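You operate a simulated robot arm through the tools that you are given. There is no shell and no other tool. Be economical: measure what you need, move in short steps, check, and stop when the job is done.

Carry out the task below with a simulated two-armed robot. There is one attempt and no reset: what you move stays moved.

JOB
Stack the 2 A teal carton from the counter on top of the 6 A teal carton. Then put two of the red cartons from the packing table on the fourth board from the bottom of the corner rack. Then open the crossover lid. Do these in the order given.

It is judged by the outcome, as a careful person would: the job done as asked, and still so three seconds after it is handed in. It fails if anything else is knocked over, pushed out of place, dropped, spilled or broken. A push-on lid holds only when it is set on centred and level and pressed home; a screw cap is set on level and turned clockwise until tight.

ROBOT AND FRAMES
Two 6-joint arms with two-finger parallel grippers on one trunk, on a base that drives. Base frame: it is fixed to the floor where the robot stands at the start and does not move with it; the origin is under the middle of the robot, x ahead of it, y to its left, z up. Lengths are in mm, angles in degrees, forces in N, time in s.
The left shoulder is at the start at [60, 187, 1247], the right one opposite. Places, roughly: crossover lid [-5100, -3000, 900]; fourth board of the corner rack [-4100, -5300, 1300]; red carton [0, -5250, 750]. Payload 1.57 kg a hand.
Tool frame (each hand has its own): the origin (TCP) lies between the finger pads and is the grasp point; the fingertips stand 30 mm ahead of it; z points along the fingers, y is the line along which they close. Largest opening 110 mm; finger width 24, thickness 12; the body of the gripper, 48 by 112 mm, starts 78 mm behind the TCP.
Orientation is that of the tool frame in the base frame, as a unit quaternion [w, x, y, z]. With the fingers straight down and closing along the base's y, the tool's x points along the base's -x, its y along +y and its z along -z.

CONTROLS
- The arms move only by the tool move_arm. It takes "left_commands", "right_commands" or both (then of equal length, played together; a hand with none holds still); each is a list of rows, each a list of 7 numbers: the turn, a rotation vector about the base's x, y, z in degrees, then the shift along the base's x, y, z in mm, then the closure, from 0 (fully open) to 1 (shut). In form: [[wx, wy, wz, tx, ty, tz, grip], ...]. A call has 1 to 12 rows; each row shifts and turns the commanded pose from where the row before left it. Each row takes 0.2 s and may step no farther than 50 mm and 8.6 degrees from the row before; otherwise, or with a gripper value out of range, the whole call is refused. Where a pose cannot be reached the arm comes as near as it can. A force on the tool above 40 N (or 10 N above the force at the start of the call, whichever is more), or a blocked arm, ends the call early, and 0.2 s more pass. Each finger travels about 153 mm/s and halts on what it meets, pressing with about 32 N; the grip force reading is that of the motor and also rises with nothing between the fingers. The clock runs only during rows and for 0.2 s after the last one: add rows that do not move to give the fingers time. It gives the time, the measured TCP pose, the force on the tool (base axes), the opening and the grip force at its end, in the units of the frame above (readings bear some noise), with the torque about the TCP (base axes, N m) and any sound that the robot's microphone picked up.
- Cameras (640 x 400 px; columns grow to the right, rows downward): "scene" is now at [13.1, 18.9, 1784.1]; the picture's right is [0.27, -0.96, 0.00], its down [-0.76, -0.21, -0.61] and it looks along [0.59, 0.16, -0.79] (base axes); focal length 278 px, centre (320, 200). "left" rides on the left gripper at [70, -16, -141] in its tool frame; the picture's right is [0.23, 0.97, 0.00], its down [-0.86, 0.20, -0.48] and it looks along [-0.47, 0.11, 0.88] (tool axes); focal length 222 px, centre (320, 200). "right" rides on the right gripper at [70, 16, -141] in its tool frame; the picture's right is [-0.23, 0.97, 0.00], its down [-0.86, -0.20, -0.48] and it looks along [-0.47, -0.11, 0.88] (tool axes); focal length 222 px, centre (320, 200).
- grab_frame(camera): a new picture of that camera. The clock stands still meanwhile.
- raise_lower(by): slides the trunk up (or, below 0, down) by that many mm; the arms and the scene camera ride with it, the base frame stays. It gives what a move gives, with no picture.
- drive_base(legs): drives the robot by 1 to 6 legs, each [ahead, left, turn to the left] in mm, mm and degrees, along the robot's own axes; the way and the turn of a leg run together, so that a leg with both is an arc; at most 1500 mm and 180 degrees a leg. The arms and the cameras ride along, it lands a little off, and it stops where it bumps. It gives what a move gives.
- turn_head(pan, tilt): turns the head with the scene camera to pan (to the left, within 86 degrees either way) and tilt (down, from -29 to 69), counted from straight ahead of the robot. It gives what a move gives.
- measure_at(camera, pixels): for up to 12 pixels [column, row] of the newest picture of that camera ("zoom" is the newest enlarged one), the place [x, y, z] in the base frame of the surface seen there, good to about 2 mm. The clock stands still meanwhile.
- enlarge(camera, box): a new picture of the part [left, top, right, bottom] of that camera's present view, enlarged. The clock stands still meanwhile.
- job_done(): hands the job in; it is judged then, once.

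Work in short steps. Measure before you move; look again where a grasp or a placing could have gone wrong, and mend it. You have 110 turns and 88 pictures in all, those below and enlarged ones among them. Open the grippers and draw the arms clear of the work before you hand the job in, unless the task says otherwise.

The tools are called after "Call:" as a command line: name --argument value ..., lists and objects as JSON in quotes. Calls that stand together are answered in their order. move_arm: Moves the arms, as the interface text tells. Its arguments: {"type":"object","properties":{"left_commands":{"type":"array"},"right_commands":{"type":"array"}},"required":[]} The other tools are called the same way: raise_lower (by) slides the trunk up or down; drive_base (legs) drives the base; turn_head (pan, tilt) turns the head that bears the scene camera; grab_frame (camera) takes a picture; measure_at (camera, pixels) gives the place of the surface under pixels of a picture; enlarge (camera, box) takes an enlarged picture of a part of a camera's view; job_done () hands the job in.

At the start:

```text
t: 0.0
left_position: [427.4, 192.2, 1244.2]
left_tcp_rot: [-0.001, 0.0, 1.0, 0.0]
left_force: [0.5, 0.4, -1.0]
left_moment: [0.03, 0.01, 0.0]
left_gripper_width: 110.1
left_finger_force: 0.0
right_position: [386.4, -125.2, 1266.7]
right_tcp_rot: [0.0, 0.001, 1.0, 0.0]
right_force: [-0.9, 0.7, 0.3]
right_moment: [0.01, 0.01, 0.0]
right_gripper_width: 109.7
right_finger_force: 0.1
trunk travel left (down, up): [-875.0, 115.0]
robot x, y, heading: [-3.0, 1.5, -0.1]
head pan, tilt: [15.4, 52.5]
```

scene: 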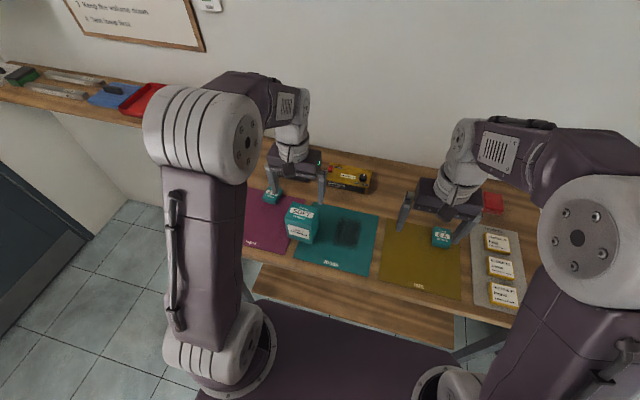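
right: 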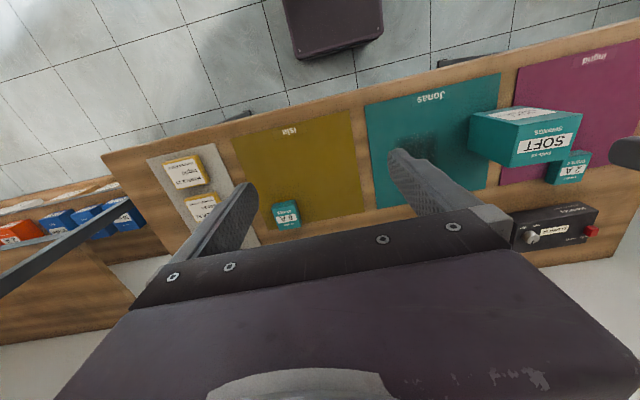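
left: 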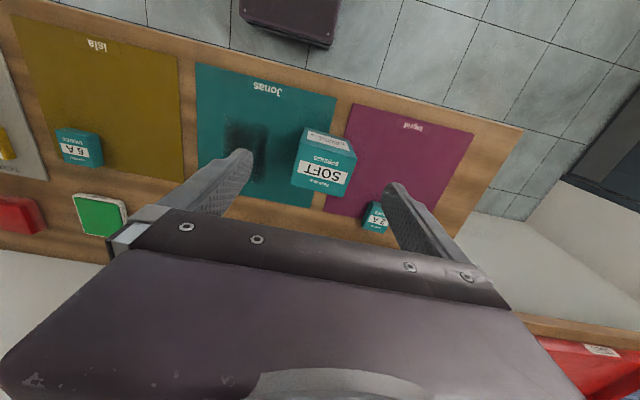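

The 2 A carton appears at about (272,190) and the 6 A carton at (441,237) in the scene picture. I enlarge both to measure.

Call:
enlarge --camera "scene" --box '[230, 150, 550, 350]'

Call:
enlarge --camera "left" --box '[290, 110, 450, 240]'

Call:
measure_at --camera "left" --pixels '[[375, 210], [376, 223], [368, 222], [385, 226], [320, 135], [320, 180], [80, 135], [80, 155], [60, 140], [98, 140], [400, 230], [270, 150]]'

```text
2.00 times, centred on (390, 250) of scene
```

zoom: 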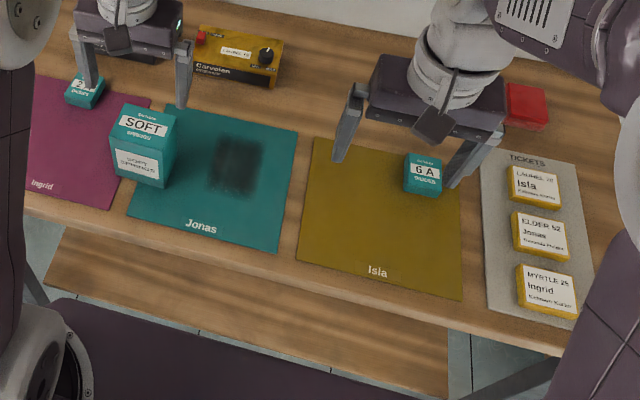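

```text
3.08 times, centred on (370, 175) of left
```

zoom: 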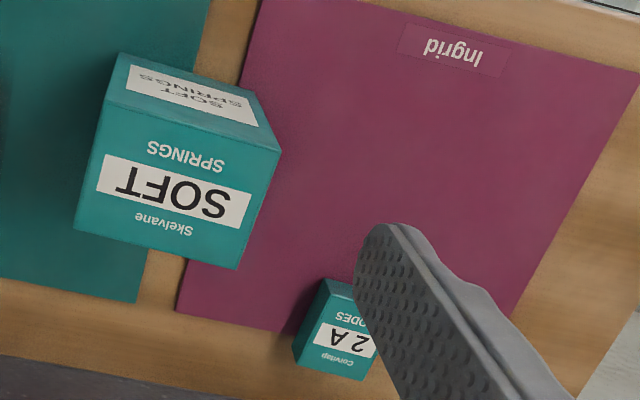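

```text
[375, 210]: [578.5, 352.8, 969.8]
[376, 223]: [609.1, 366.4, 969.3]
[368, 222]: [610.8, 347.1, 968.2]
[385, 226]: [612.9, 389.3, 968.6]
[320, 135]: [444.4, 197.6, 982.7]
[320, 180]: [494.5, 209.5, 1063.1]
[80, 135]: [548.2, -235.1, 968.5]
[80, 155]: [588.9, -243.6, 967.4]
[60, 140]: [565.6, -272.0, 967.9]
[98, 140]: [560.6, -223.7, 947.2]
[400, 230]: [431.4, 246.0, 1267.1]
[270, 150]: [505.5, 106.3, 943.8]
```

The labels face up at z≈969. I measure the table and carton edges in a fresh enlarged scene picture.

Call:
measure_at --camera "zoom" --pixels '[[330, 281], [296, 358], [350, 292], [376, 340], [330, 378], [300, 350], [325, 315], [450, 100], [200, 60], [90, 190], [360, 378], [345, 300]]'

Call:
enlarge --camera "scene" --box '[400, 200, 480, 250]'

```text
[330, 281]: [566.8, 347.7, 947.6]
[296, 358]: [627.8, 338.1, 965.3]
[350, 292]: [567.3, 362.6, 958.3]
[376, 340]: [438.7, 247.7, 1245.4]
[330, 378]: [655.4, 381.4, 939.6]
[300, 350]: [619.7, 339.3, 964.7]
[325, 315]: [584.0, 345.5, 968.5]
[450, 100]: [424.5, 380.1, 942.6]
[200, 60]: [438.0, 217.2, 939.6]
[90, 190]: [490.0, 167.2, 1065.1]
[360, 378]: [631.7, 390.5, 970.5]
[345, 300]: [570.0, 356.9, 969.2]
```

```text
8.00 times, centred on (440, 225) of scene
```

zoom: 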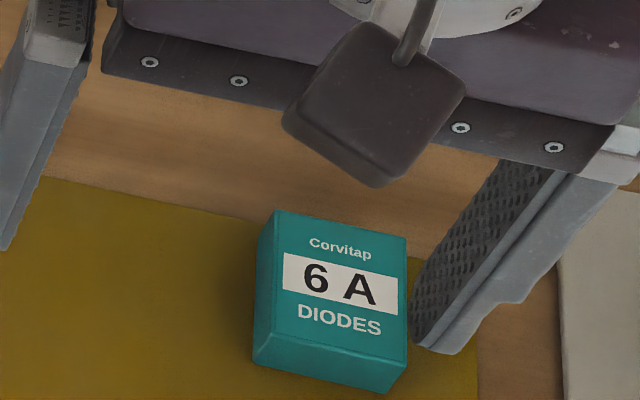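

Table at z≈940, cartons ~29 tall. I measure the 6 A top corners from the zoom.

Call:
measure_at --camera "zoom" --pixels '[[280, 216], [402, 242], [262, 345], [398, 362], [275, 350], [400, 300], [265, 280]]'

Call:
enlarge --camera "scene" --box '[250, 170, 314, 210]'

```text
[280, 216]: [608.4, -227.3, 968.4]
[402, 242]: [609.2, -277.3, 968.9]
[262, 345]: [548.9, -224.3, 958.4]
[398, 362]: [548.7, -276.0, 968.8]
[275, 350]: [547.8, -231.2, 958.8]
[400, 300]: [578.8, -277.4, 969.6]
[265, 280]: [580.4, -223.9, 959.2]
```

```text
10.00 times, centred on (282, 190) of scene
```

zoom: 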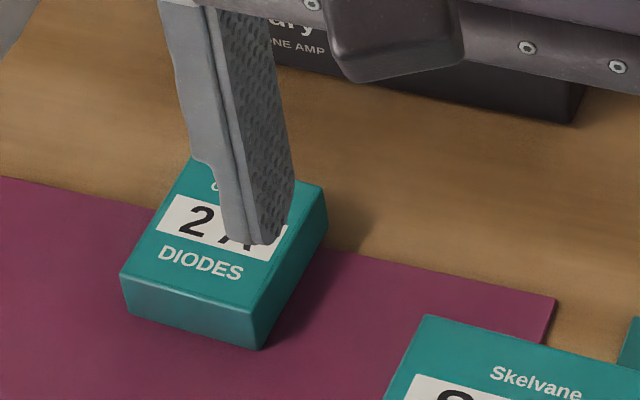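

Now the 2 A corners.

Call:
measure_at --camera "zoom" --pixels '[[194, 168], [322, 187], [126, 275], [258, 306], [128, 268], [318, 196], [300, 235], [160, 215]]'

Call:
grab_frame --camera "left"

```text
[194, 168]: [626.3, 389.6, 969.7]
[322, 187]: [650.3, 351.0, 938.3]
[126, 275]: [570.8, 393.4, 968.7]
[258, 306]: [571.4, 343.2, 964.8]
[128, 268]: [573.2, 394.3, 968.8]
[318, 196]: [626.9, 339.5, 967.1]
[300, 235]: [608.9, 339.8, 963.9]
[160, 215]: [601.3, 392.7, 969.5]
```

```text
80 pictures are left
```

left: 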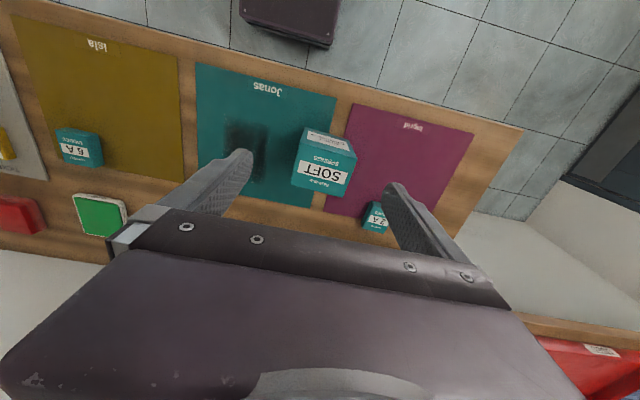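

2 A centre ≈ (600,366), 6 A centre ≈ (579,-251), both ~51 × 60 × 29. They're beyond the down-reach, so I measure the table edge versus my base, and look around for drive space.

Call:
measure_at --camera "left" --pixels '[[290, 78], [300, 10], [290, 45], [520, 130], [120, 25], [450, 60], [250, 12]]'

Call:
turn_head --pan -75 --tilt 35

Call:
grab_frame --camera "scene"

```text
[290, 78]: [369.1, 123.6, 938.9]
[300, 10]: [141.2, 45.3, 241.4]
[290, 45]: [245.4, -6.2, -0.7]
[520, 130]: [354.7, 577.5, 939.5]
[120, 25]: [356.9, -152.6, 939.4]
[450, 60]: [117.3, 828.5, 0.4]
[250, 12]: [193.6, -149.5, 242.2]
```

```text
t: 1.6
left_position: [427.7, 192.9, 1243.9]
left_tcp_rot: [-0.001, 0.0, 1.0, 0.0]
left_force: [0.2, -0.5, -0.8]
left_moment: [-0.02, -0.01, 0.0]
left_gripper_width: 109.8
left_finger_force: 0.1
right_position: [386.4, -125.3, 1266.9]
right_tcp_rot: [0.0, 0.0, 1.0, -0.001]
right_force: [-0.5, 0.1, -0.4]
right_moment: [-0.02, 0.0, -0.01]
right_gripper_width: 110.0
right_finger_force: 0.1
trunk travel left (down, up): [-875.0, 115.0]
robot x, y, heading: [0.4, 0.5, -0.3]
head pan, tilt: [-75.0, 35.0]
```

```text
79 pictures are left
```

scene: 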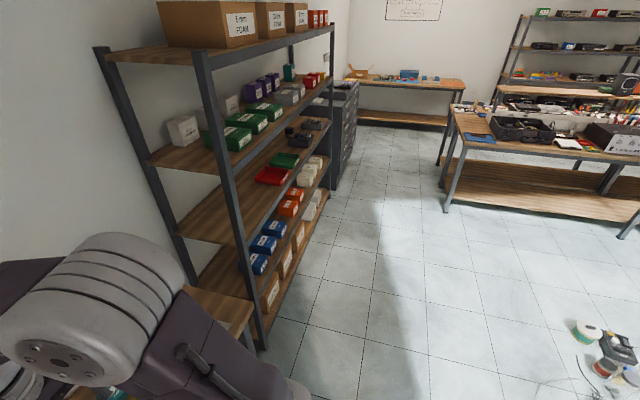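

A shelf rack stands to the right; I measure its posts and floor things so driving sideways is safe.

Call:
measure_at --camera "scene" --pixels '[[215, 150], [262, 340], [332, 60], [225, 330], [600, 335], [455, 110], [350, 130], [470, 140], [640, 155], [358, 73], [430, 80], [505, 80]]'

Call:
enlarge --camera "scene" --box '[330, 0, 640, 194]'

```text
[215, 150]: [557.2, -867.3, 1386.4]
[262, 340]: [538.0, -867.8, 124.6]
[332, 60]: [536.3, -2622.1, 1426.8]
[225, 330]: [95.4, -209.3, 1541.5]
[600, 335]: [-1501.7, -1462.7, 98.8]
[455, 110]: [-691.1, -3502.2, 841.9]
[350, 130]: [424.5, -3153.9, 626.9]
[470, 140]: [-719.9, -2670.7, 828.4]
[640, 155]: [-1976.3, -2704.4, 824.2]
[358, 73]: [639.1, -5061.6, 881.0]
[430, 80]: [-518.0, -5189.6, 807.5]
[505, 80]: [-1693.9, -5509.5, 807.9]
```

```text
2.06 times, centred on (485, 97) of scene
```

zoom: 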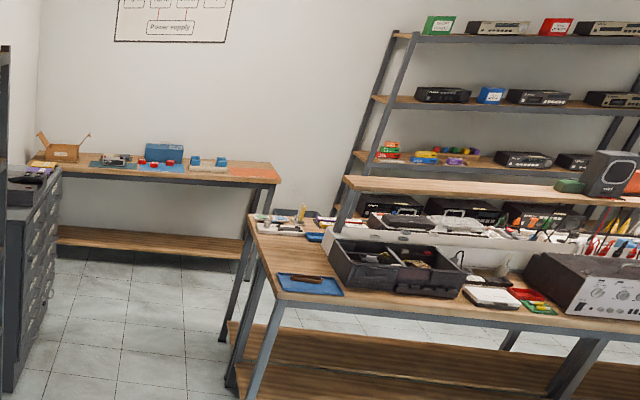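

The rack front is at x≈540 starting y≈-867, so the lane is free. I drive ahead 110 mm, then left 170 mm so the 2 A carton lies in comfortable reach of the left hand.

Call:
turn_head --pan 20 --tilt 55

Call:
drive_base --legs '[[110, 0, 0], [0, 170, 0]]'

Call:
grab_frame --camera "left"

```text
t: 3.4
left_position: [426.8, 192.2, 1245.0]
left_tcp_rot: [-0.001, -0.001, 1.0, -0.001]
left_force: [0.2, 0.3, -0.4]
left_moment: [-0.04, -0.02, -0.01]
left_gripper_width: 110.1
left_finger_force: 0.1
right_position: [386.6, -125.6, 1266.9]
right_tcp_rot: [0.0, 0.0, 1.0, 0.0]
right_force: [-0.1, -1.0, -0.4]
right_moment: [0.0, -0.01, 0.01]
right_gripper_width: 110.0
right_finger_force: 0.1
trunk travel left (down, up): [-875.0, 115.0]
robot x, y, heading: [2.0, -1.6, -0.1]
head pan, tilt: [20.0, 55.0]
```

```text
t: 5.6
left_position: [538.1, 355.0, 1245.3]
left_tcp_rot: [-0.001, 0.001, 1.0, 0.002]
left_force: [0.0, -0.7, 0.4]
left_moment: [0.01, 0.02, 0.01]
left_gripper_width: 110.0
left_finger_force: 0.0
right_position: [496.5, 38.1, 1266.6]
right_tcp_rot: [0.0, 0.003, 1.0, 0.002]
right_force: [-0.9, 0.1, 0.6]
right_moment: [0.05, -0.01, 0.02]
right_gripper_width: 110.0
right_finger_force: 0.0
trunk travel left (down, up): [-875.0, 115.0]
robot x, y, heading: [110.1, 168.6, -0.1]
head pan, tilt: [20.0, 55.0]
```

```text
77 pictures are left
```

left: 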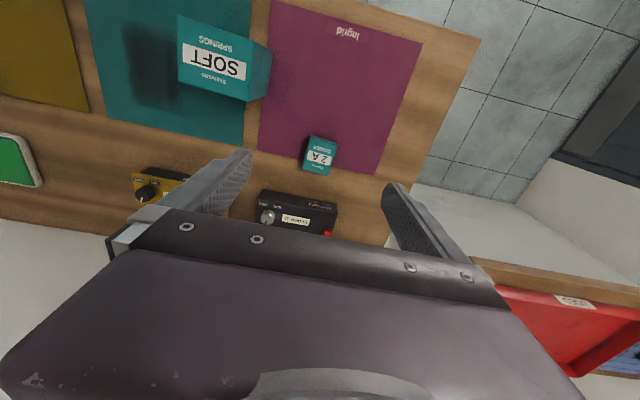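

The 2 A carton is at (320,156) in the left view. I enlarge to refine its corners and check the dark device behind it.

Call:
enlarge --camera "left" --box '[280, 120, 360, 240]'

Call:
measure_at --camera "left" --pixels '[[307, 148], [333, 152], [305, 172], [331, 175], [309, 138], [336, 142], [300, 200], [300, 190]]'

```text
3.33 times, centred on (320, 180) of left
```

zoom: 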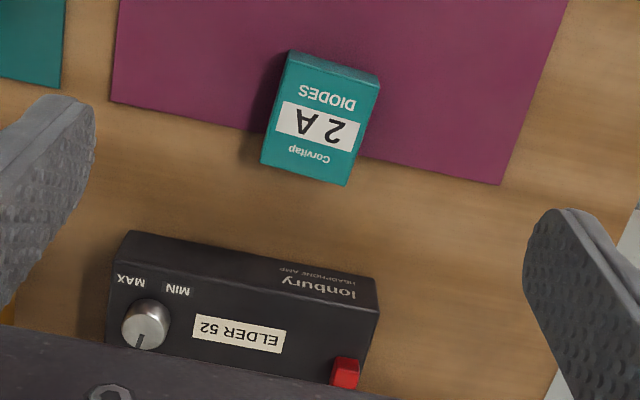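

```text
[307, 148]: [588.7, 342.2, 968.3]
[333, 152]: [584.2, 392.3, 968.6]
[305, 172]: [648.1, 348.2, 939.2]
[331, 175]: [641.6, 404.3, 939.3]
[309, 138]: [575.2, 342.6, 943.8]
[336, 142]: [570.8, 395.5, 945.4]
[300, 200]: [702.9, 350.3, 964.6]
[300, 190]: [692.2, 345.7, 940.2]
```

Call:
measure_at --camera "zoom" --pixels '[[288, 66], [376, 88], [264, 160], [344, 182], [276, 110], [362, 135], [304, 170], [330, 78]]'

```text
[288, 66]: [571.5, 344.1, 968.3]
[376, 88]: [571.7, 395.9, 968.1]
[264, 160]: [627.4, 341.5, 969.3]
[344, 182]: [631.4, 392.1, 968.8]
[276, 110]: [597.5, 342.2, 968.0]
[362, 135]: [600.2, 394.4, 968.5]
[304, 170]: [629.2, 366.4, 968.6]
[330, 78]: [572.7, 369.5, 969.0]
```

2 A centre (600,368), yaw ≈ -3°, top 968.5. I move over it and go down to TCP z 1030, with the fingers open.

Call:
move_arm --left_commands '[[0, 0, -3, 31, 6.5, 0, 0], [0, 0, 0, 31, 6.5, 0, 0], [0, 0, 0, 0, 0, -45, 0], [0, 0, 0, 0, 0, -45, 0], [0, 0, 0, 0, 0, -45, 0], [0, 0, 0, 0, 0, -45, 0], [0, 0, 0, 0, 0, -35, 0]]'

Call:
grab_frame --camera "left"

```text
t: 7.2
left_position: [603.3, 370.7, 1030.0]
left_tcp_rot: [0.0, 0.029, 1.0, 0.0]
left_force: [-0.8, 0.2, 0.7]
left_moment: [0.03, 0.05, -0.01]
left_gripper_width: 109.9
left_finger_force: 0.1
right_position: [497.8, 42.8, 1266.0]
right_tcp_rot: [0.0, 0.002, 1.0, 0.0]
right_force: [0.1, 0.9, -0.9]
right_moment: [-0.03, 0.05, 0.0]
right_gripper_width: 109.9
right_finger_force: 0.1
trunk travel left (down, up): [-875.0, 115.0]
robot x, y, heading: [111.3, 168.5, -0.2]
head pan, tilt: [20.0, 55.0]
```

```text
75 pictures are left
```

left: 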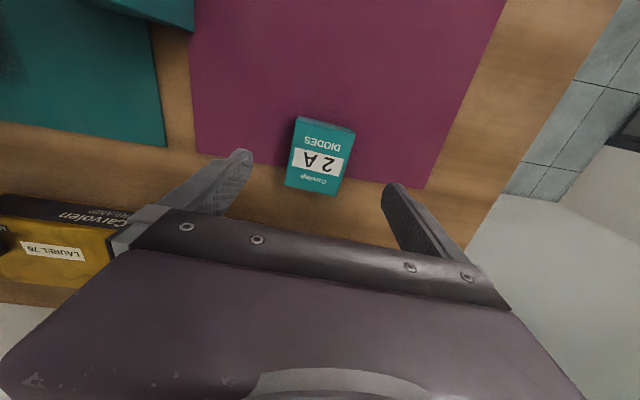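

Fingers straddle the carton. Down to z≈974 (tips ≈944), then close.

Call:
move_arm --left_commands '[[0, 0, 0, -2.5, -2, -30, 0], [0, 0, 0, 0, 0, -26, 0], [0, 0, 0, 0, 0, 0, 1], [0, 0, 0, 0, 0, 0, 1], [0, 0, 0, 0, 0, 0, 1]]'

```text
t: 8.4
left_position: [599.1, 369.0, 975.4]
left_tcp_rot: [0.0, 0.027, 1.0, 0.0]
left_force: [0.5, 0.5, 0.3]
left_moment: [0.0, 0.02, -0.01]
left_gripper_width: 53.7
left_finger_force: 32.1
right_position: [496.9, 40.9, 1266.0]
right_tcp_rot: [-0.001, 0.002, 1.0, 0.0]
right_force: [-0.6, 1.1, 0.7]
right_moment: [0.0, -0.01, 0.0]
right_gripper_width: 110.2
right_finger_force: 0.1
trunk travel left (down, up): [-875.0, 115.0]
robot x, y, heading: [109.5, 173.0, -0.4]
head pan, tilt: [20.0, 55.0]
```

Gripped at 53.7 mm. I lift straight up and check.

Call:
move_arm --left_commands '[[0, 0, 0, 0, 0, 20, 1], [0, 0, 0, 0, 0, 40, 1], [0, 0, 0, 0, 0, 45, 1], [0, 0, 0, 0, 0, 45, 1], [0, 0, 3, 0, 0, 45, 1], [0, 0, 0, 0, 0, 25, 1]]'

Call:
drive_base --legs '[[0, -618, 0]]'

Call:
grab_frame --camera "left"

Call:
grab_frame --camera "scene"

```text
t: 9.8
left_position: [597.1, 369.7, 1196.3]
left_tcp_rot: [0.0, 0.002, 1.0, 0.0]
left_force: [0.0, -0.2, -0.7]
left_moment: [-0.02, 0.02, -0.01]
left_gripper_width: 53.9
left_finger_force: 32.3
right_position: [495.7, 41.5, 1267.0]
right_tcp_rot: [-0.001, 0.002, 1.0, 0.0]
right_force: [-0.1, -0.4, 0.6]
right_moment: [0.01, 0.01, 0.04]
right_gripper_width: 110.0
right_finger_force: 0.0
trunk travel left (down, up): [-875.0, 115.0]
robot x, y, heading: [109.3, 171.6, -0.1]
head pan, tilt: [20.0, 55.0]
```

```text
t: 13.3
left_position: [595.8, -245.3, 1194.9]
left_tcp_rot: [0.0, 0.006, 1.0, -0.001]
left_force: [-0.5, 0.0, -0.3]
left_moment: [-0.04, 0.0, -0.03]
left_gripper_width: 53.9
left_finger_force: 31.7
right_position: [492.1, -574.0, 1266.4]
right_tcp_rot: [0.0, 0.005, 1.0, 0.0]
right_force: [0.8, -0.1, -1.0]
right_moment: [0.02, -0.01, 0.0]
right_gripper_width: 110.3
right_finger_force: 0.0
trunk travel left (down, up): [-875.0, 115.0]
robot x, y, heading: [105.8, -445.4, -0.7]
head pan, tilt: [20.0, 55.0]
```

```text
74 pictures are left
```

left: 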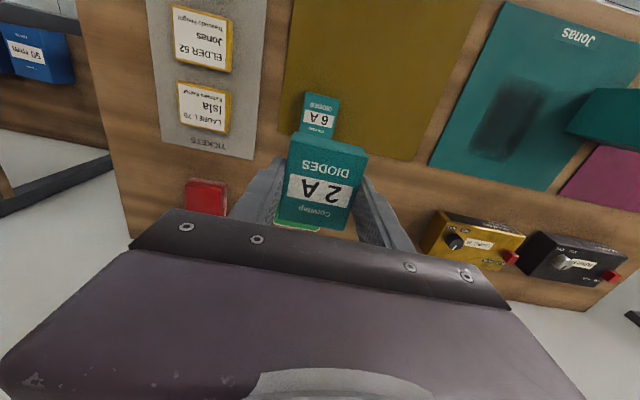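

```text
73 pictures are left
```

scene: 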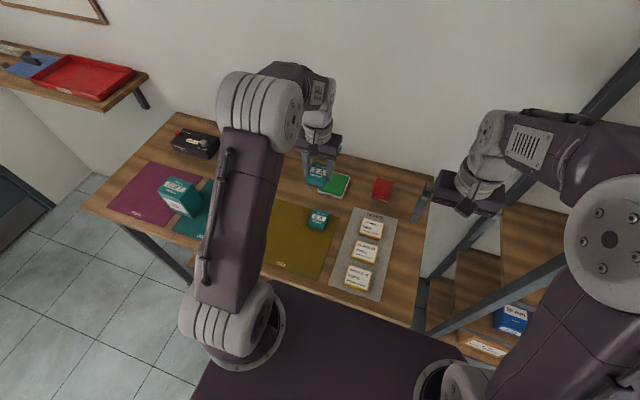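

Now I measure the held carton (its top corners) and the 6 A carton's corners in an enlarged left picture.

Call:
enlarge --camera "left" --box '[270, 85, 390, 235]'

Call:
enlarge --camera "scene" --box '[294, 195, 346, 235]'

```text
2.67 times, centred on (330, 160) of left
```

zoom: 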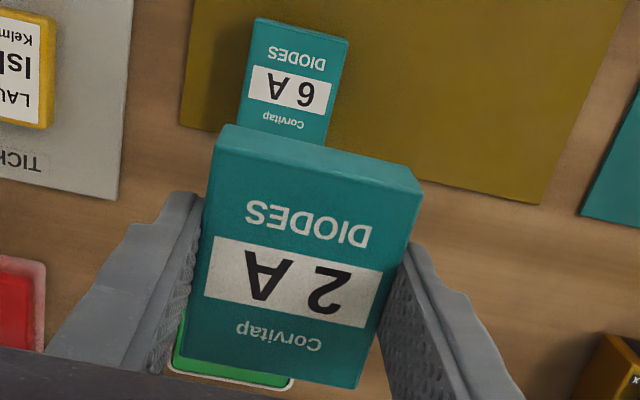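

```text
10.00 times, centred on (320, 215) of scene
```

zoom: 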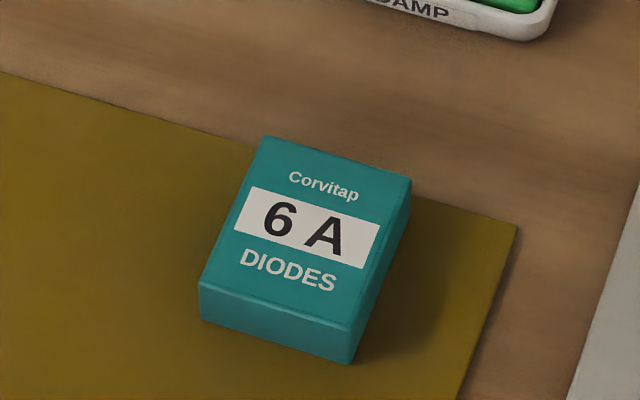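

Call:
measure_at --camera "zoom" --pixels '[[266, 141], [406, 182], [205, 282], [348, 324], [234, 212], [378, 255], [338, 162], [276, 302]]'

Call:
measure_at --camera "left" --pixels '[[292, 144], [364, 159.5], [284, 219], [342.5, 227.5], [330, 152], [312, 224], [287, 180], [354, 190]]'

```text
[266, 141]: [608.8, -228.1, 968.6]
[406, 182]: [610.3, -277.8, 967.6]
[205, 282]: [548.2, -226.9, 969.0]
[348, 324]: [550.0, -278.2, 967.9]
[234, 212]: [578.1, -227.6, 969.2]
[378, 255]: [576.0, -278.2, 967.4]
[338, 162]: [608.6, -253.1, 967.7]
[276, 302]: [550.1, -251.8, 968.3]
```

```text
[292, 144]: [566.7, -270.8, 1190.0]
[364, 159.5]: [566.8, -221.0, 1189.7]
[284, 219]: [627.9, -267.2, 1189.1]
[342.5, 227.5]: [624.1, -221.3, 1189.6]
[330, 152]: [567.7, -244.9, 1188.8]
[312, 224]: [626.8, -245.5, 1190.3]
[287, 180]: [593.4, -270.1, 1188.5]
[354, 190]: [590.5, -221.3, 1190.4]
```

6 A centre (579.3,-252.8), held carton centre (596.8,-245.5), so shift (-17.5,-7.3) and go down ~192. I stop 12 mm short first and verify.

Call:
move_arm --left_commands '[[0, 0, 0, -17.5, -7.3, 0, 1], [0, 0, 0, 0, 0, -45, 1], [0, 0, 0, 0, 0, -45, 1], [0, 0, 0, 0, 0, -45, 1], [0, 0, 0, 0, 0, -30, 1], [0, 0, 0, 0, 0, -15, 1], [0, 0, 0, 0, 0, 0, 1]]'

Call:
enlarge --camera "scene" --box '[286, 175, 366, 235]'

Call:
enlarge --camera "left" --box '[270, 85, 390, 235]'

```text
t: 14.9
left_position: [576.8, -253.8, 1015.4]
left_tcp_rot: [-0.001, 0.005, 1.0, 0.001]
left_force: [-0.4, -0.4, 0.2]
left_moment: [0.03, 0.02, -0.02]
left_gripper_width: 53.7
left_finger_force: 32.0
right_position: [490.2, -574.8, 1266.8]
right_tcp_rot: [0.0, 0.006, 1.0, -0.001]
right_force: [0.0, -0.3, 0.0]
right_moment: [0.01, 0.0, 0.03]
right_gripper_width: 109.9
right_finger_force: 0.1
trunk travel left (down, up): [-875.0, 115.0]
robot x, y, heading: [107.1, -446.7, -0.7]
head pan, tilt: [20.0, 55.0]
```

```text
6.67 times, centred on (326, 205) of scene
```

zoom: 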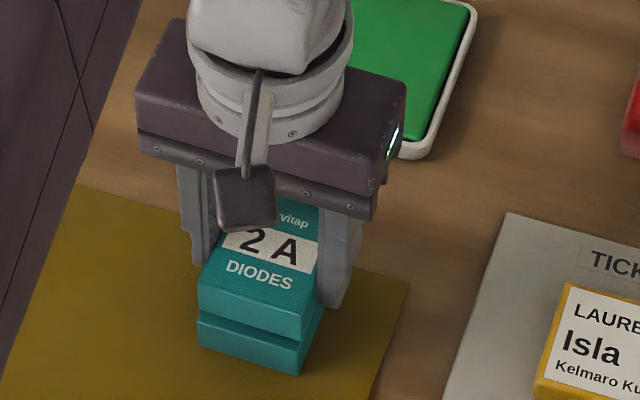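

```text
2.67 times, centred on (330, 160) of left
```

zoom: 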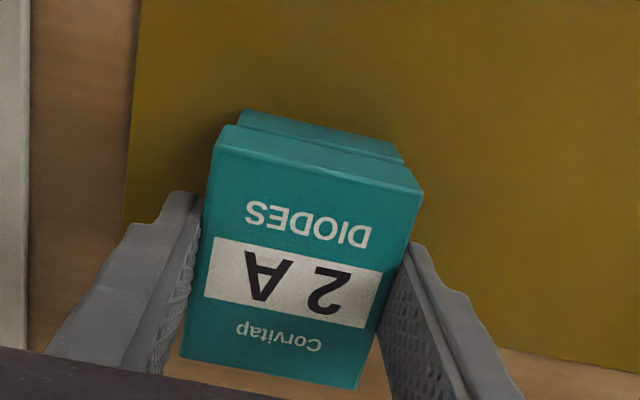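

Alignment looks good. I lower in small steps until contact.

Call:
move_arm --left_commands '[[0, 0, 0, 0, 0, -6, 1], [0, 0, 0, 0, 0, -4, 1], [0, 0, 0, 0, 0, -2, 1], [0, 0, 0, 0, 0, 0, 1]]'

```text
t: 15.9
left_position: [578.5, -253.4, 1002.4]
left_tcp_rot: [0.0, 0.006, 1.0, 0.0]
left_force: [-0.3, 0.7, -0.2]
left_moment: [-0.01, 0.02, -0.03]
left_gripper_width: 53.8
left_finger_force: 32.3
right_position: [491.6, -575.2, 1266.0]
right_tcp_rot: [0.0, 0.005, 1.0, 0.0]
right_force: [0.9, 0.1, -0.1]
right_moment: [0.03, 0.04, -0.02]
right_gripper_width: 110.3
right_finger_force: 0.1
trunk travel left (down, up): [-875.0, 115.0]
robot x, y, heading: [111.4, -446.9, -0.5]
head pan, tilt: [20.0, 55.0]
```

No contact force yet; a few mm more.

Call:
move_arm --left_commands '[[0, 0, 0, 0, 0, -1, 1], [0, 0, 0, 0, 0, -1, 1], [0, 0, 0, 0, 0, 0, 1]]'

Call:
enlarge --camera "scene" --box '[296, 205, 346, 235]'

```text
t: 16.7
left_position: [577.7, -254.4, 1001.0]
left_tcp_rot: [0.001, 0.005, 1.0, 0.0]
left_force: [0.1, -0.8, 0.0]
left_moment: [-0.01, -0.03, 0.01]
left_gripper_width: 53.7
left_finger_force: 31.8
right_position: [490.2, -575.2, 1265.7]
right_tcp_rot: [0.0, 0.006, 1.0, -0.001]
right_force: [0.3, -0.5, -0.7]
right_moment: [0.0, -0.03, 0.01]
right_gripper_width: 110.0
right_finger_force: 0.0
trunk travel left (down, up): [-875.0, 115.0]
robot x, y, heading: [106.6, -443.3, -0.5]
head pan, tilt: [20.0, 55.0]
```

```text
12.80 times, centred on (321, 220) of scene
```

zoom: 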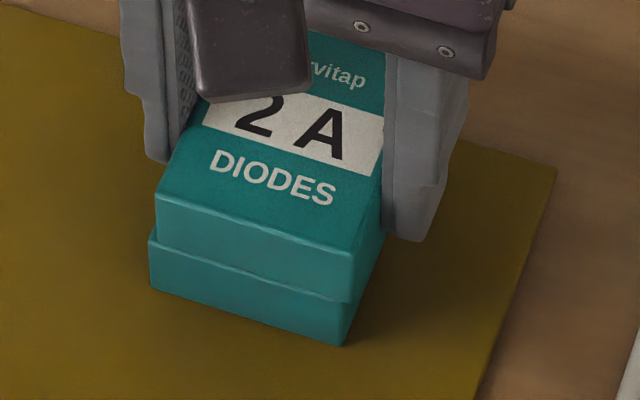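

Almost touching; two more mm, then release gradually.

Call:
move_arm --left_commands '[[0, 0, 0, -2, 0.5, -1, 1], [0, 0, 0, 0, 0, -1, 1], [0, 0, 0, 0, 0, 0, 1]]'

Call:
measure_at --camera "zoom" --pixels '[[165, 185], [340, 235], [260, 240], [260, 290]]'

```text
t: 17.5
left_position: [576.0, -253.6, 999.7]
left_tcp_rot: [0.0, 0.005, 1.0, 0.0]
left_force: [0.0, 0.5, -0.7]
left_moment: [0.01, -0.02, 0.02]
left_gripper_width: 54.0
left_finger_force: 31.9
right_position: [491.6, -574.8, 1266.5]
right_tcp_rot: [0.0, 0.005, 1.0, 0.0]
right_force: [0.6, -0.1, -0.7]
right_moment: [0.0, -0.04, 0.0]
right_gripper_width: 109.7
right_finger_force: 0.2
trunk travel left (down, up): [-875.0, 115.0]
robot x, y, heading: [107.3, -445.6, -0.7]
head pan, tilt: [20.0, 55.0]
```

```text
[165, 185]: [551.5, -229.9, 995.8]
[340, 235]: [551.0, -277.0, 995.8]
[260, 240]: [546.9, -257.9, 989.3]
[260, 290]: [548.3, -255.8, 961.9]
```

Call:
move_arm --left_commands '[[0, 0, 0, 0, 0, -1, 1], [0, 0, 0, 0, 0, -1, 1], [0, 0, 0, 0, 0, 0, 1]]'

Call:
enlarge --camera "scene" --box '[296, 205, 346, 235]'

```text
t: 18.3
left_position: [575.5, -254.0, 998.2]
left_tcp_rot: [0.002, 0.005, 1.0, 0.001]
left_force: [-0.3, 2.3, 14.4]
left_moment: [0.18, 0.07, 0.0]
left_gripper_width: 53.8
left_finger_force: 31.9
right_position: [489.9, -574.3, 1268.3]
right_tcp_rot: [0.002, 0.005, 1.0, 0.0]
right_force: [-0.6, -0.7, -0.3]
right_moment: [-0.02, -0.03, 0.0]
right_gripper_width: 109.9
right_finger_force: 0.0
trunk travel left (down, up): [-875.0, 115.0]
robot x, y, heading: [108.3, -445.8, -0.5]
head pan, tilt: [20.0, 55.0]
```

```text
12.80 times, centred on (321, 220) of scene
```

zoom: 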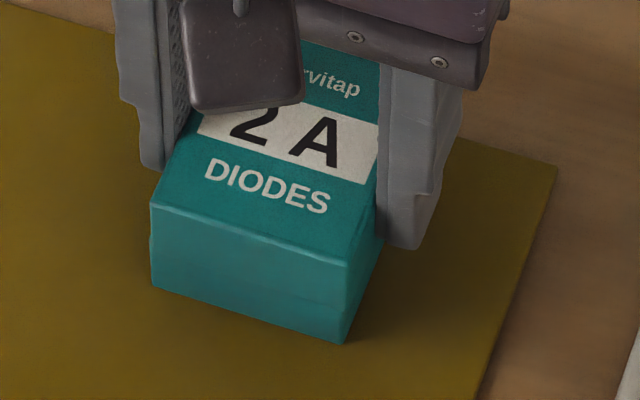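

Contact at 14 N, stacked flush. I open and lift away straight up.

Call:
move_arm --left_commands '[[0, 0, 0, 0, 0, 1, 1], [0, 0, 0, 0, 0, 0, 0.6], [0, 0, 0, 0, 0, 0, 0.2], [0, 0, 0, 0, 0, 0, 0], [0, 0, 0, 0, 0, 20, 0], [0, 0, 0, 0, 0, 45, 0], [0, 0, 0, 0, 0, 50, 0], [0, 0, 0, 0, 0, 50, 0], [0, 0, 0, 0, 0, 50, 0], [0, 0, 0, 0, 0, 30, 0]]'

Call:
grab_frame --camera "left"

```text
t: 20.5
left_position: [575.8, -254.2, 1242.1]
left_tcp_rot: [0.0, 0.005, 1.0, 0.0]
left_force: [0.2, -1.0, 0.3]
left_moment: [0.02, 0.02, 0.01]
left_gripper_width: 109.9
left_finger_force: 0.1
right_position: [491.6, -574.6, 1266.7]
right_tcp_rot: [0.0, 0.005, 1.0, 0.0]
right_force: [0.0, 0.8, 0.7]
right_moment: [-0.01, -0.03, 0.01]
right_gripper_width: 110.2
right_finger_force: 0.1
trunk travel left (down, up): [-875.0, 115.0]
robot x, y, heading: [104.4, -443.6, -0.7]
head pan, tilt: [20.0, 55.0]
```

```text
66 pictures are left
```

left: 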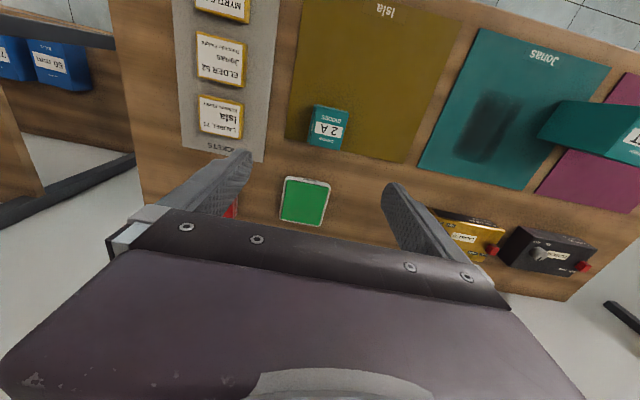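

The 2 A carton sits on the 6 A. Next I back off, turn right to face -y, and look toward the packing table.

Call:
drive_base --legs '[[-360, 0, 0], [0, 0, -90]]'

Call:
turn_head --pan 0 --tilt 25

Call:
grab_frame --camera "scene"

```text
t: 26.6
left_position: [-61.2, -906.7, 1242.6]
left_tcp_rot: [0.0, 0.705, 0.709, 0.0]
left_force: [-0.2, -0.4, 0.3]
left_moment: [-0.02, 0.01, 0.02]
left_gripper_width: 109.9
left_finger_force: 0.0
right_position: [-382.1, -827.8, 1267.3]
right_tcp_rot: [0.0, 0.705, 0.709, 0.0]
right_force: [0.4, 0.1, -0.8]
right_moment: [0.04, -0.01, 0.01]
right_gripper_width: 110.0
right_finger_force: 0.1
trunk travel left (down, up): [-875.0, 115.0]
robot x, y, heading: [-261.6, -435.7, -89.5]
head pan, tilt: [20.0, 55.0]
```

```text
t: 27.5
left_position: [-61.1, -906.9, 1241.5]
left_tcp_rot: [0.0, 0.705, 0.709, 0.0]
left_force: [1.5, 0.4, 0.3]
left_moment: [-0.03, -0.03, -0.01]
left_gripper_width: 110.1
left_finger_force: 0.0
right_position: [-382.6, -827.4, 1266.6]
right_tcp_rot: [0.0, 0.706, 0.708, 0.0]
right_force: [0.0, 0.5, -0.2]
right_moment: [0.0, 0.02, 0.02]
right_gripper_width: 110.1
right_finger_force: 0.0
trunk travel left (down, up): [-875.0, 115.0]
robot x, y, heading: [-259.8, -441.1, -89.8]
head pan, tilt: [0.0, 25.0]
```

```text
65 pictures are left
```

scene: 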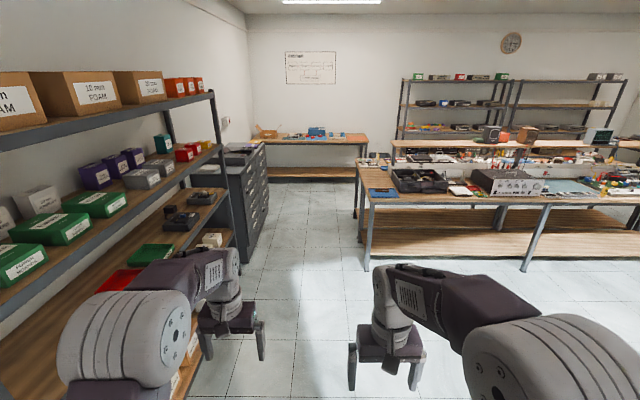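

The aisle is free. I enlarge the packing table at (310,135) and measure it.

Call:
enlarge --camera "scene" --box '[220, 100, 400, 212]'

Call:
measure_at --camera "scene" --pixels '[[310, 145], [365, 143], [265, 145], [360, 195], [245, 150], [405, 150], [580, 150], [520, 80], [404, 90]]'

```text
3.56 times, centred on (310, 156) of scene
```

zoom: 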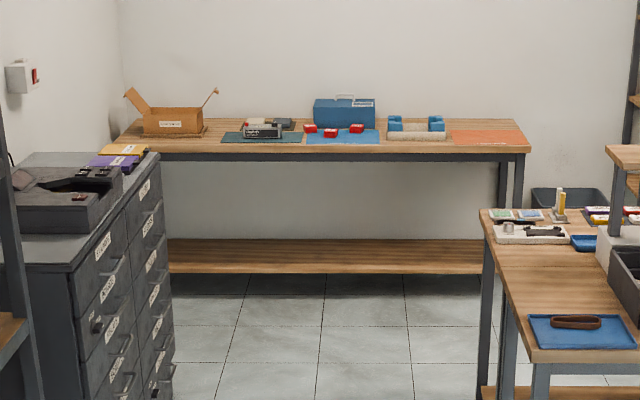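

```text
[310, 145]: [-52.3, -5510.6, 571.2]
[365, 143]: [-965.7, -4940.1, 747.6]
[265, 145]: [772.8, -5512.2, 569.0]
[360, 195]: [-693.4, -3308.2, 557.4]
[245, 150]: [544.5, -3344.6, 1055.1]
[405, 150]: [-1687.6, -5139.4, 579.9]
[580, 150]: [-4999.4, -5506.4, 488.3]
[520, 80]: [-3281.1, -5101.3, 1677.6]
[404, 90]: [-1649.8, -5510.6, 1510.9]
```

Call:
measure_at --camera "zoom" --pixels '[[310, 129], [330, 133], [357, 128], [343, 140], [320, 152], [140, 152], [525, 148], [480, 270], [485, 225], [520, 355], [150, 170], [20, 228]]'

```text
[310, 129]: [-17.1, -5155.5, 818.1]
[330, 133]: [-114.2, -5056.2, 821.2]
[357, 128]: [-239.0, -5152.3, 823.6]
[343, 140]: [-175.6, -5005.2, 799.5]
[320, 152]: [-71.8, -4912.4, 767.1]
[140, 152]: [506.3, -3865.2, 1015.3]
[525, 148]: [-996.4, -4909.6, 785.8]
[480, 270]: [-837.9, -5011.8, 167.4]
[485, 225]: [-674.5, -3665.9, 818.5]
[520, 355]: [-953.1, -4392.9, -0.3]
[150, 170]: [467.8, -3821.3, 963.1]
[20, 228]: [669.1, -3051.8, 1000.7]
```

Table front edge y≈-4910, top z≈800; red cartons near (-17,-5155), (-114,-5056), (-239,-5152). I drive the aisle down x≈-110.

Call:
drive_base --legs '[[1400, 145, 0], [1400, 0, 0]]'

Call:
turn_head --pan 0 --tilt 40

Call:
grab_frame --camera "scene"

```text
t: 41.4
left_position: [165.9, -3747.9, 1242.6]
left_tcp_rot: [0.0, 0.695, 0.719, 0.0]
left_force: [-0.7, 0.2, 0.0]
left_moment: [-0.03, 0.0, 0.01]
left_gripper_width: 110.0
left_finger_force: 0.2
right_position: [-158.7, -3680.1, 1267.2]
right_tcp_rot: [0.0, 0.694, 0.72, 0.0]
right_force: [0.2, 0.6, -0.1]
right_moment: [-0.02, -0.01, 0.0]
right_gripper_width: 110.0
right_finger_force: 0.0
trunk travel left (down, up): [-875.0, 115.0]
robot x, y, heading: [-49.1, -3282.8, -87.9]
head pan, tilt: [0.0, 25.0]
```

```text
t: 42.1
left_position: [166.8, -3749.5, 1241.4]
left_tcp_rot: [0.0, 0.694, 0.72, -0.001]
left_force: [-0.1, -0.6, -0.4]
left_moment: [0.0, -0.01, 0.0]
left_gripper_width: 110.0
left_finger_force: 0.1
right_position: [-157.8, -3680.2, 1264.9]
right_tcp_rot: [0.0, 0.693, 0.721, -0.001]
right_force: [-0.1, 0.8, 0.9]
right_moment: [0.0, -0.01, 0.0]
right_gripper_width: 109.9
right_finger_force: 0.1
trunk travel left (down, up): [-875.0, 115.0]
robot x, y, heading: [-49.9, -3289.9, -87.9]
head pan, tilt: [0.0, 40.0]
```

```text
63 pictures are left
```

scene: 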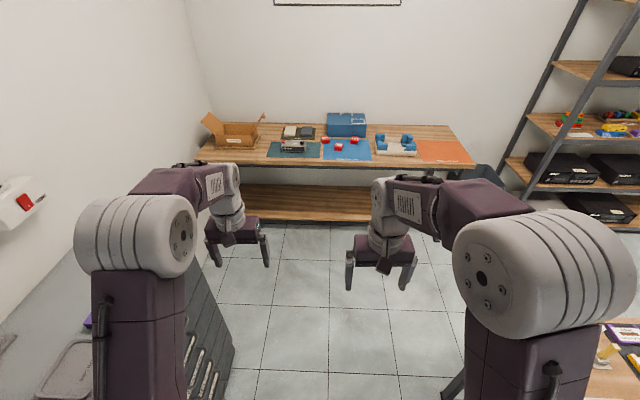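

Continue to about y=-4490, correcting heading and x.

Call:
drive_base --legs '[[0, 0, -2.1], [1190, -80, 0]]'

Call:
turn_head --pan 0 --tilt 58

Call:
grab_frame --camera "scene"

Call:
grab_frame --camera "right"

```text
t: 48.6
left_position: [53.3, -4953.1, 1242.4]
left_tcp_rot: [0.0, 0.712, 0.702, 0.0]
left_force: [-0.3, -0.4, -0.3]
left_moment: [0.0, 0.0, 0.0]
left_gripper_width: 110.2
left_finger_force: 0.0
right_position: [-266.4, -4866.2, 1266.9]
right_tcp_rot: [-0.001, 0.711, 0.703, 0.0]
right_force: [-0.5, -0.7, -0.4]
right_moment: [-0.01, 0.0, -0.02]
right_gripper_width: 110.1
right_finger_force: 0.0
trunk travel left (down, up): [-875.0, 115.0]
robot x, y, heading: [-137.4, -4483.7, -90.7]
head pan, tilt: [0.0, 40.0]
```

```text
t: 49.4
left_position: [53.8, -4953.7, 1240.8]
left_tcp_rot: [0.0, 0.713, 0.702, 0.0]
left_force: [0.3, 0.4, -0.7]
left_moment: [-0.02, 0.04, -0.02]
left_gripper_width: 110.3
left_finger_force: 0.1
right_position: [-267.1, -4868.2, 1266.6]
right_tcp_rot: [0.0, 0.712, 0.702, 0.0]
right_force: [-0.2, -0.1, -0.2]
right_moment: [0.03, -0.01, 0.0]
right_gripper_width: 110.1
right_finger_force: 0.0
trunk travel left (down, up): [-875.0, 115.0]
robot x, y, heading: [-134.9, -4483.8, -90.7]
head pan, tilt: [0.0, 58.0]
```

```text
62 pictures are left
```

scene: 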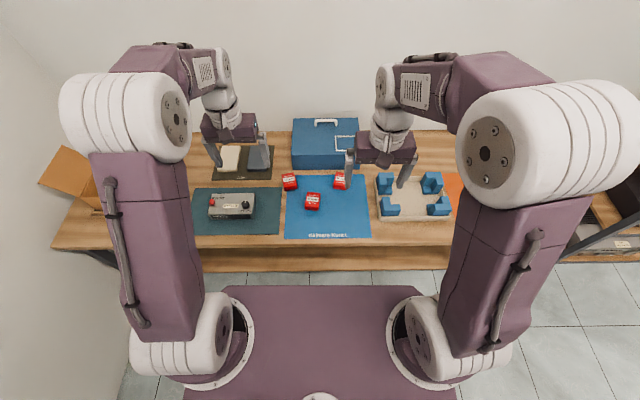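

```text
61 pictures are left
```

right: 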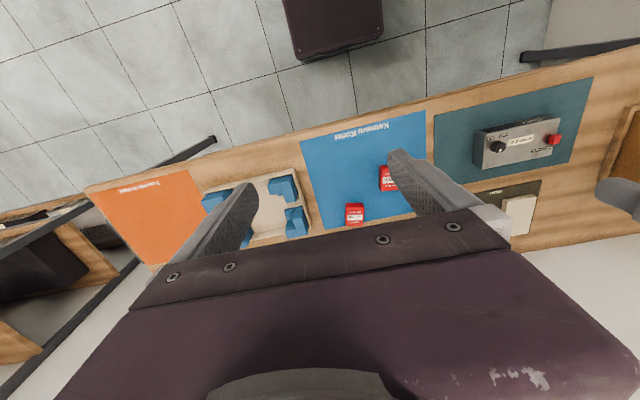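

Three red cartons at scene (289,182), (312,201), (339,181). Enlarge and measure.

Call:
enlarge --camera "scene" --box '[270, 160, 366, 220]'

```text
6.67 times, centred on (318, 190) of scene
```

zoom: 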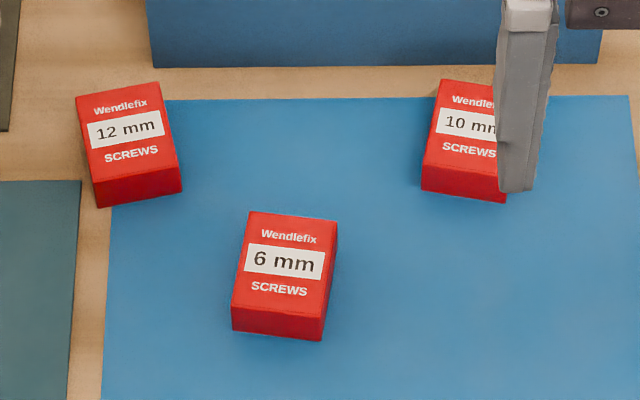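

Call:
measure_at --camera "zoom" --pixels '[[80, 99], [155, 85], [96, 182], [178, 165], [442, 83], [425, 162], [498, 172], [253, 214], [335, 223], [235, 302], [322, 311], [375, 45]]'

Call:
measure_at --camera "right" --pixels '[[355, 215], [347, 210], [363, 209], [386, 178], [270, 205], [290, 220], [250, 215]]'

```text
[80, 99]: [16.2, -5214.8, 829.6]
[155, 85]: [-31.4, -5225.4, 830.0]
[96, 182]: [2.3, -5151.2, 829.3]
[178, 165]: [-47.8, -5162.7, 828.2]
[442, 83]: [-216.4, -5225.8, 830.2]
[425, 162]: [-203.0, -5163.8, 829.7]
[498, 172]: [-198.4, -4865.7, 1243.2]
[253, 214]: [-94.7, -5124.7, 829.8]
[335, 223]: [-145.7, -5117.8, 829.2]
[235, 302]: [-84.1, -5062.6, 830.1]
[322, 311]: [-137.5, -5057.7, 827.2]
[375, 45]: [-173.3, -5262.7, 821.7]
```

```text
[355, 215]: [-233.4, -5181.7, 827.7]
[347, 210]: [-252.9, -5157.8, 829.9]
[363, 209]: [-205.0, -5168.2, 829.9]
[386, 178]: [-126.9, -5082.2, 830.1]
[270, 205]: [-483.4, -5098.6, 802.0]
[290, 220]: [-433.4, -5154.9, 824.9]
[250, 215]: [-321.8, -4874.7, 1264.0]
```

Cartons are ~51×64×31. Before choosing a grasp I look at the corner rack on the right to see the board spacing.

Call:
turn_head --pan -78 --tilt 10

Call:
grab_frame --camera "scene"

```text
t: 50.9
left_position: [53.4, -4953.2, 1241.1]
left_tcp_rot: [0.0, 0.712, 0.702, -0.002]
left_force: [-0.1, 0.2, -0.2]
left_moment: [0.0, -0.01, 0.01]
left_gripper_width: 110.0
left_finger_force: 0.0
right_position: [-267.1, -4868.6, 1266.4]
right_tcp_rot: [-0.001, 0.711, 0.703, 0.001]
right_force: [0.0, 0.1, 0.7]
right_moment: [-0.01, -0.03, 0.02]
right_gripper_width: 110.3
right_finger_force: 0.1
trunk travel left (down, up): [-875.0, 115.0]
robot x, y, heading: [-136.2, -4484.7, -90.9]
head pan, tilt: [-78.0, 10.0]
```

```text
59 pictures are left
```

scene: 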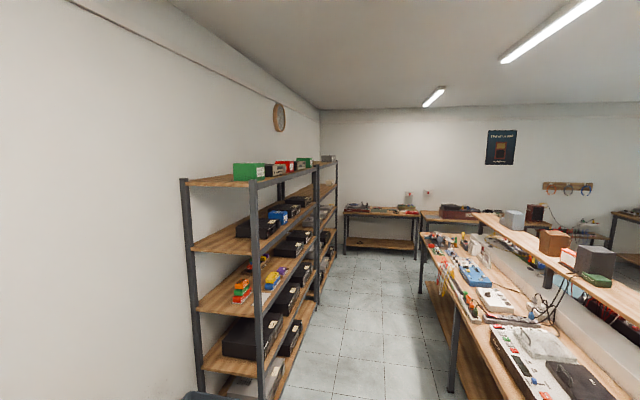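

Call:
enlarge --camera "scene" --box '[180, 140, 350, 340]'

Call:
measure_at --camera "scene" --pixels '[[259, 250], [192, 320], [317, 220], [337, 200], [215, 182], [215, 242], [220, 300], [215, 360], [465, 290], [450, 370], [425, 260], [375, 213]]'

```text
2.00 times, centred on (265, 240) of scene
```

zoom: 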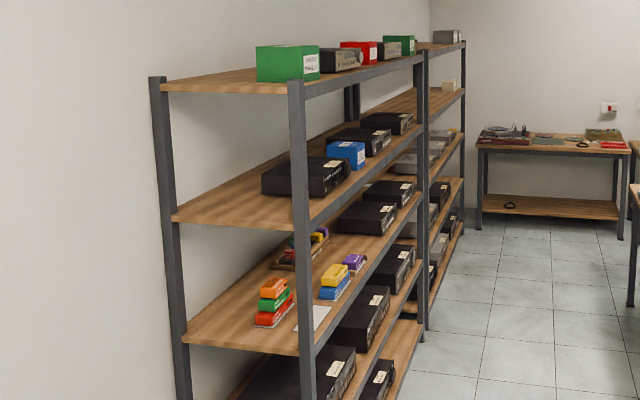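

```text
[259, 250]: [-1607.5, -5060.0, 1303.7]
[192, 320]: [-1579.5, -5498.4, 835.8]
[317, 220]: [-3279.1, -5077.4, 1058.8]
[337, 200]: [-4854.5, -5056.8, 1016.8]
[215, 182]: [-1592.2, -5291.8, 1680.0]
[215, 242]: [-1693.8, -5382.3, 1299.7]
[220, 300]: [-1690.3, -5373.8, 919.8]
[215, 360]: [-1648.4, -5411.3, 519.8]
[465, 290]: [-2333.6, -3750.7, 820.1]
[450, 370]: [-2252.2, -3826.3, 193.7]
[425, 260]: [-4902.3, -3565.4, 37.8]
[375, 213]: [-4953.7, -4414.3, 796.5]
```

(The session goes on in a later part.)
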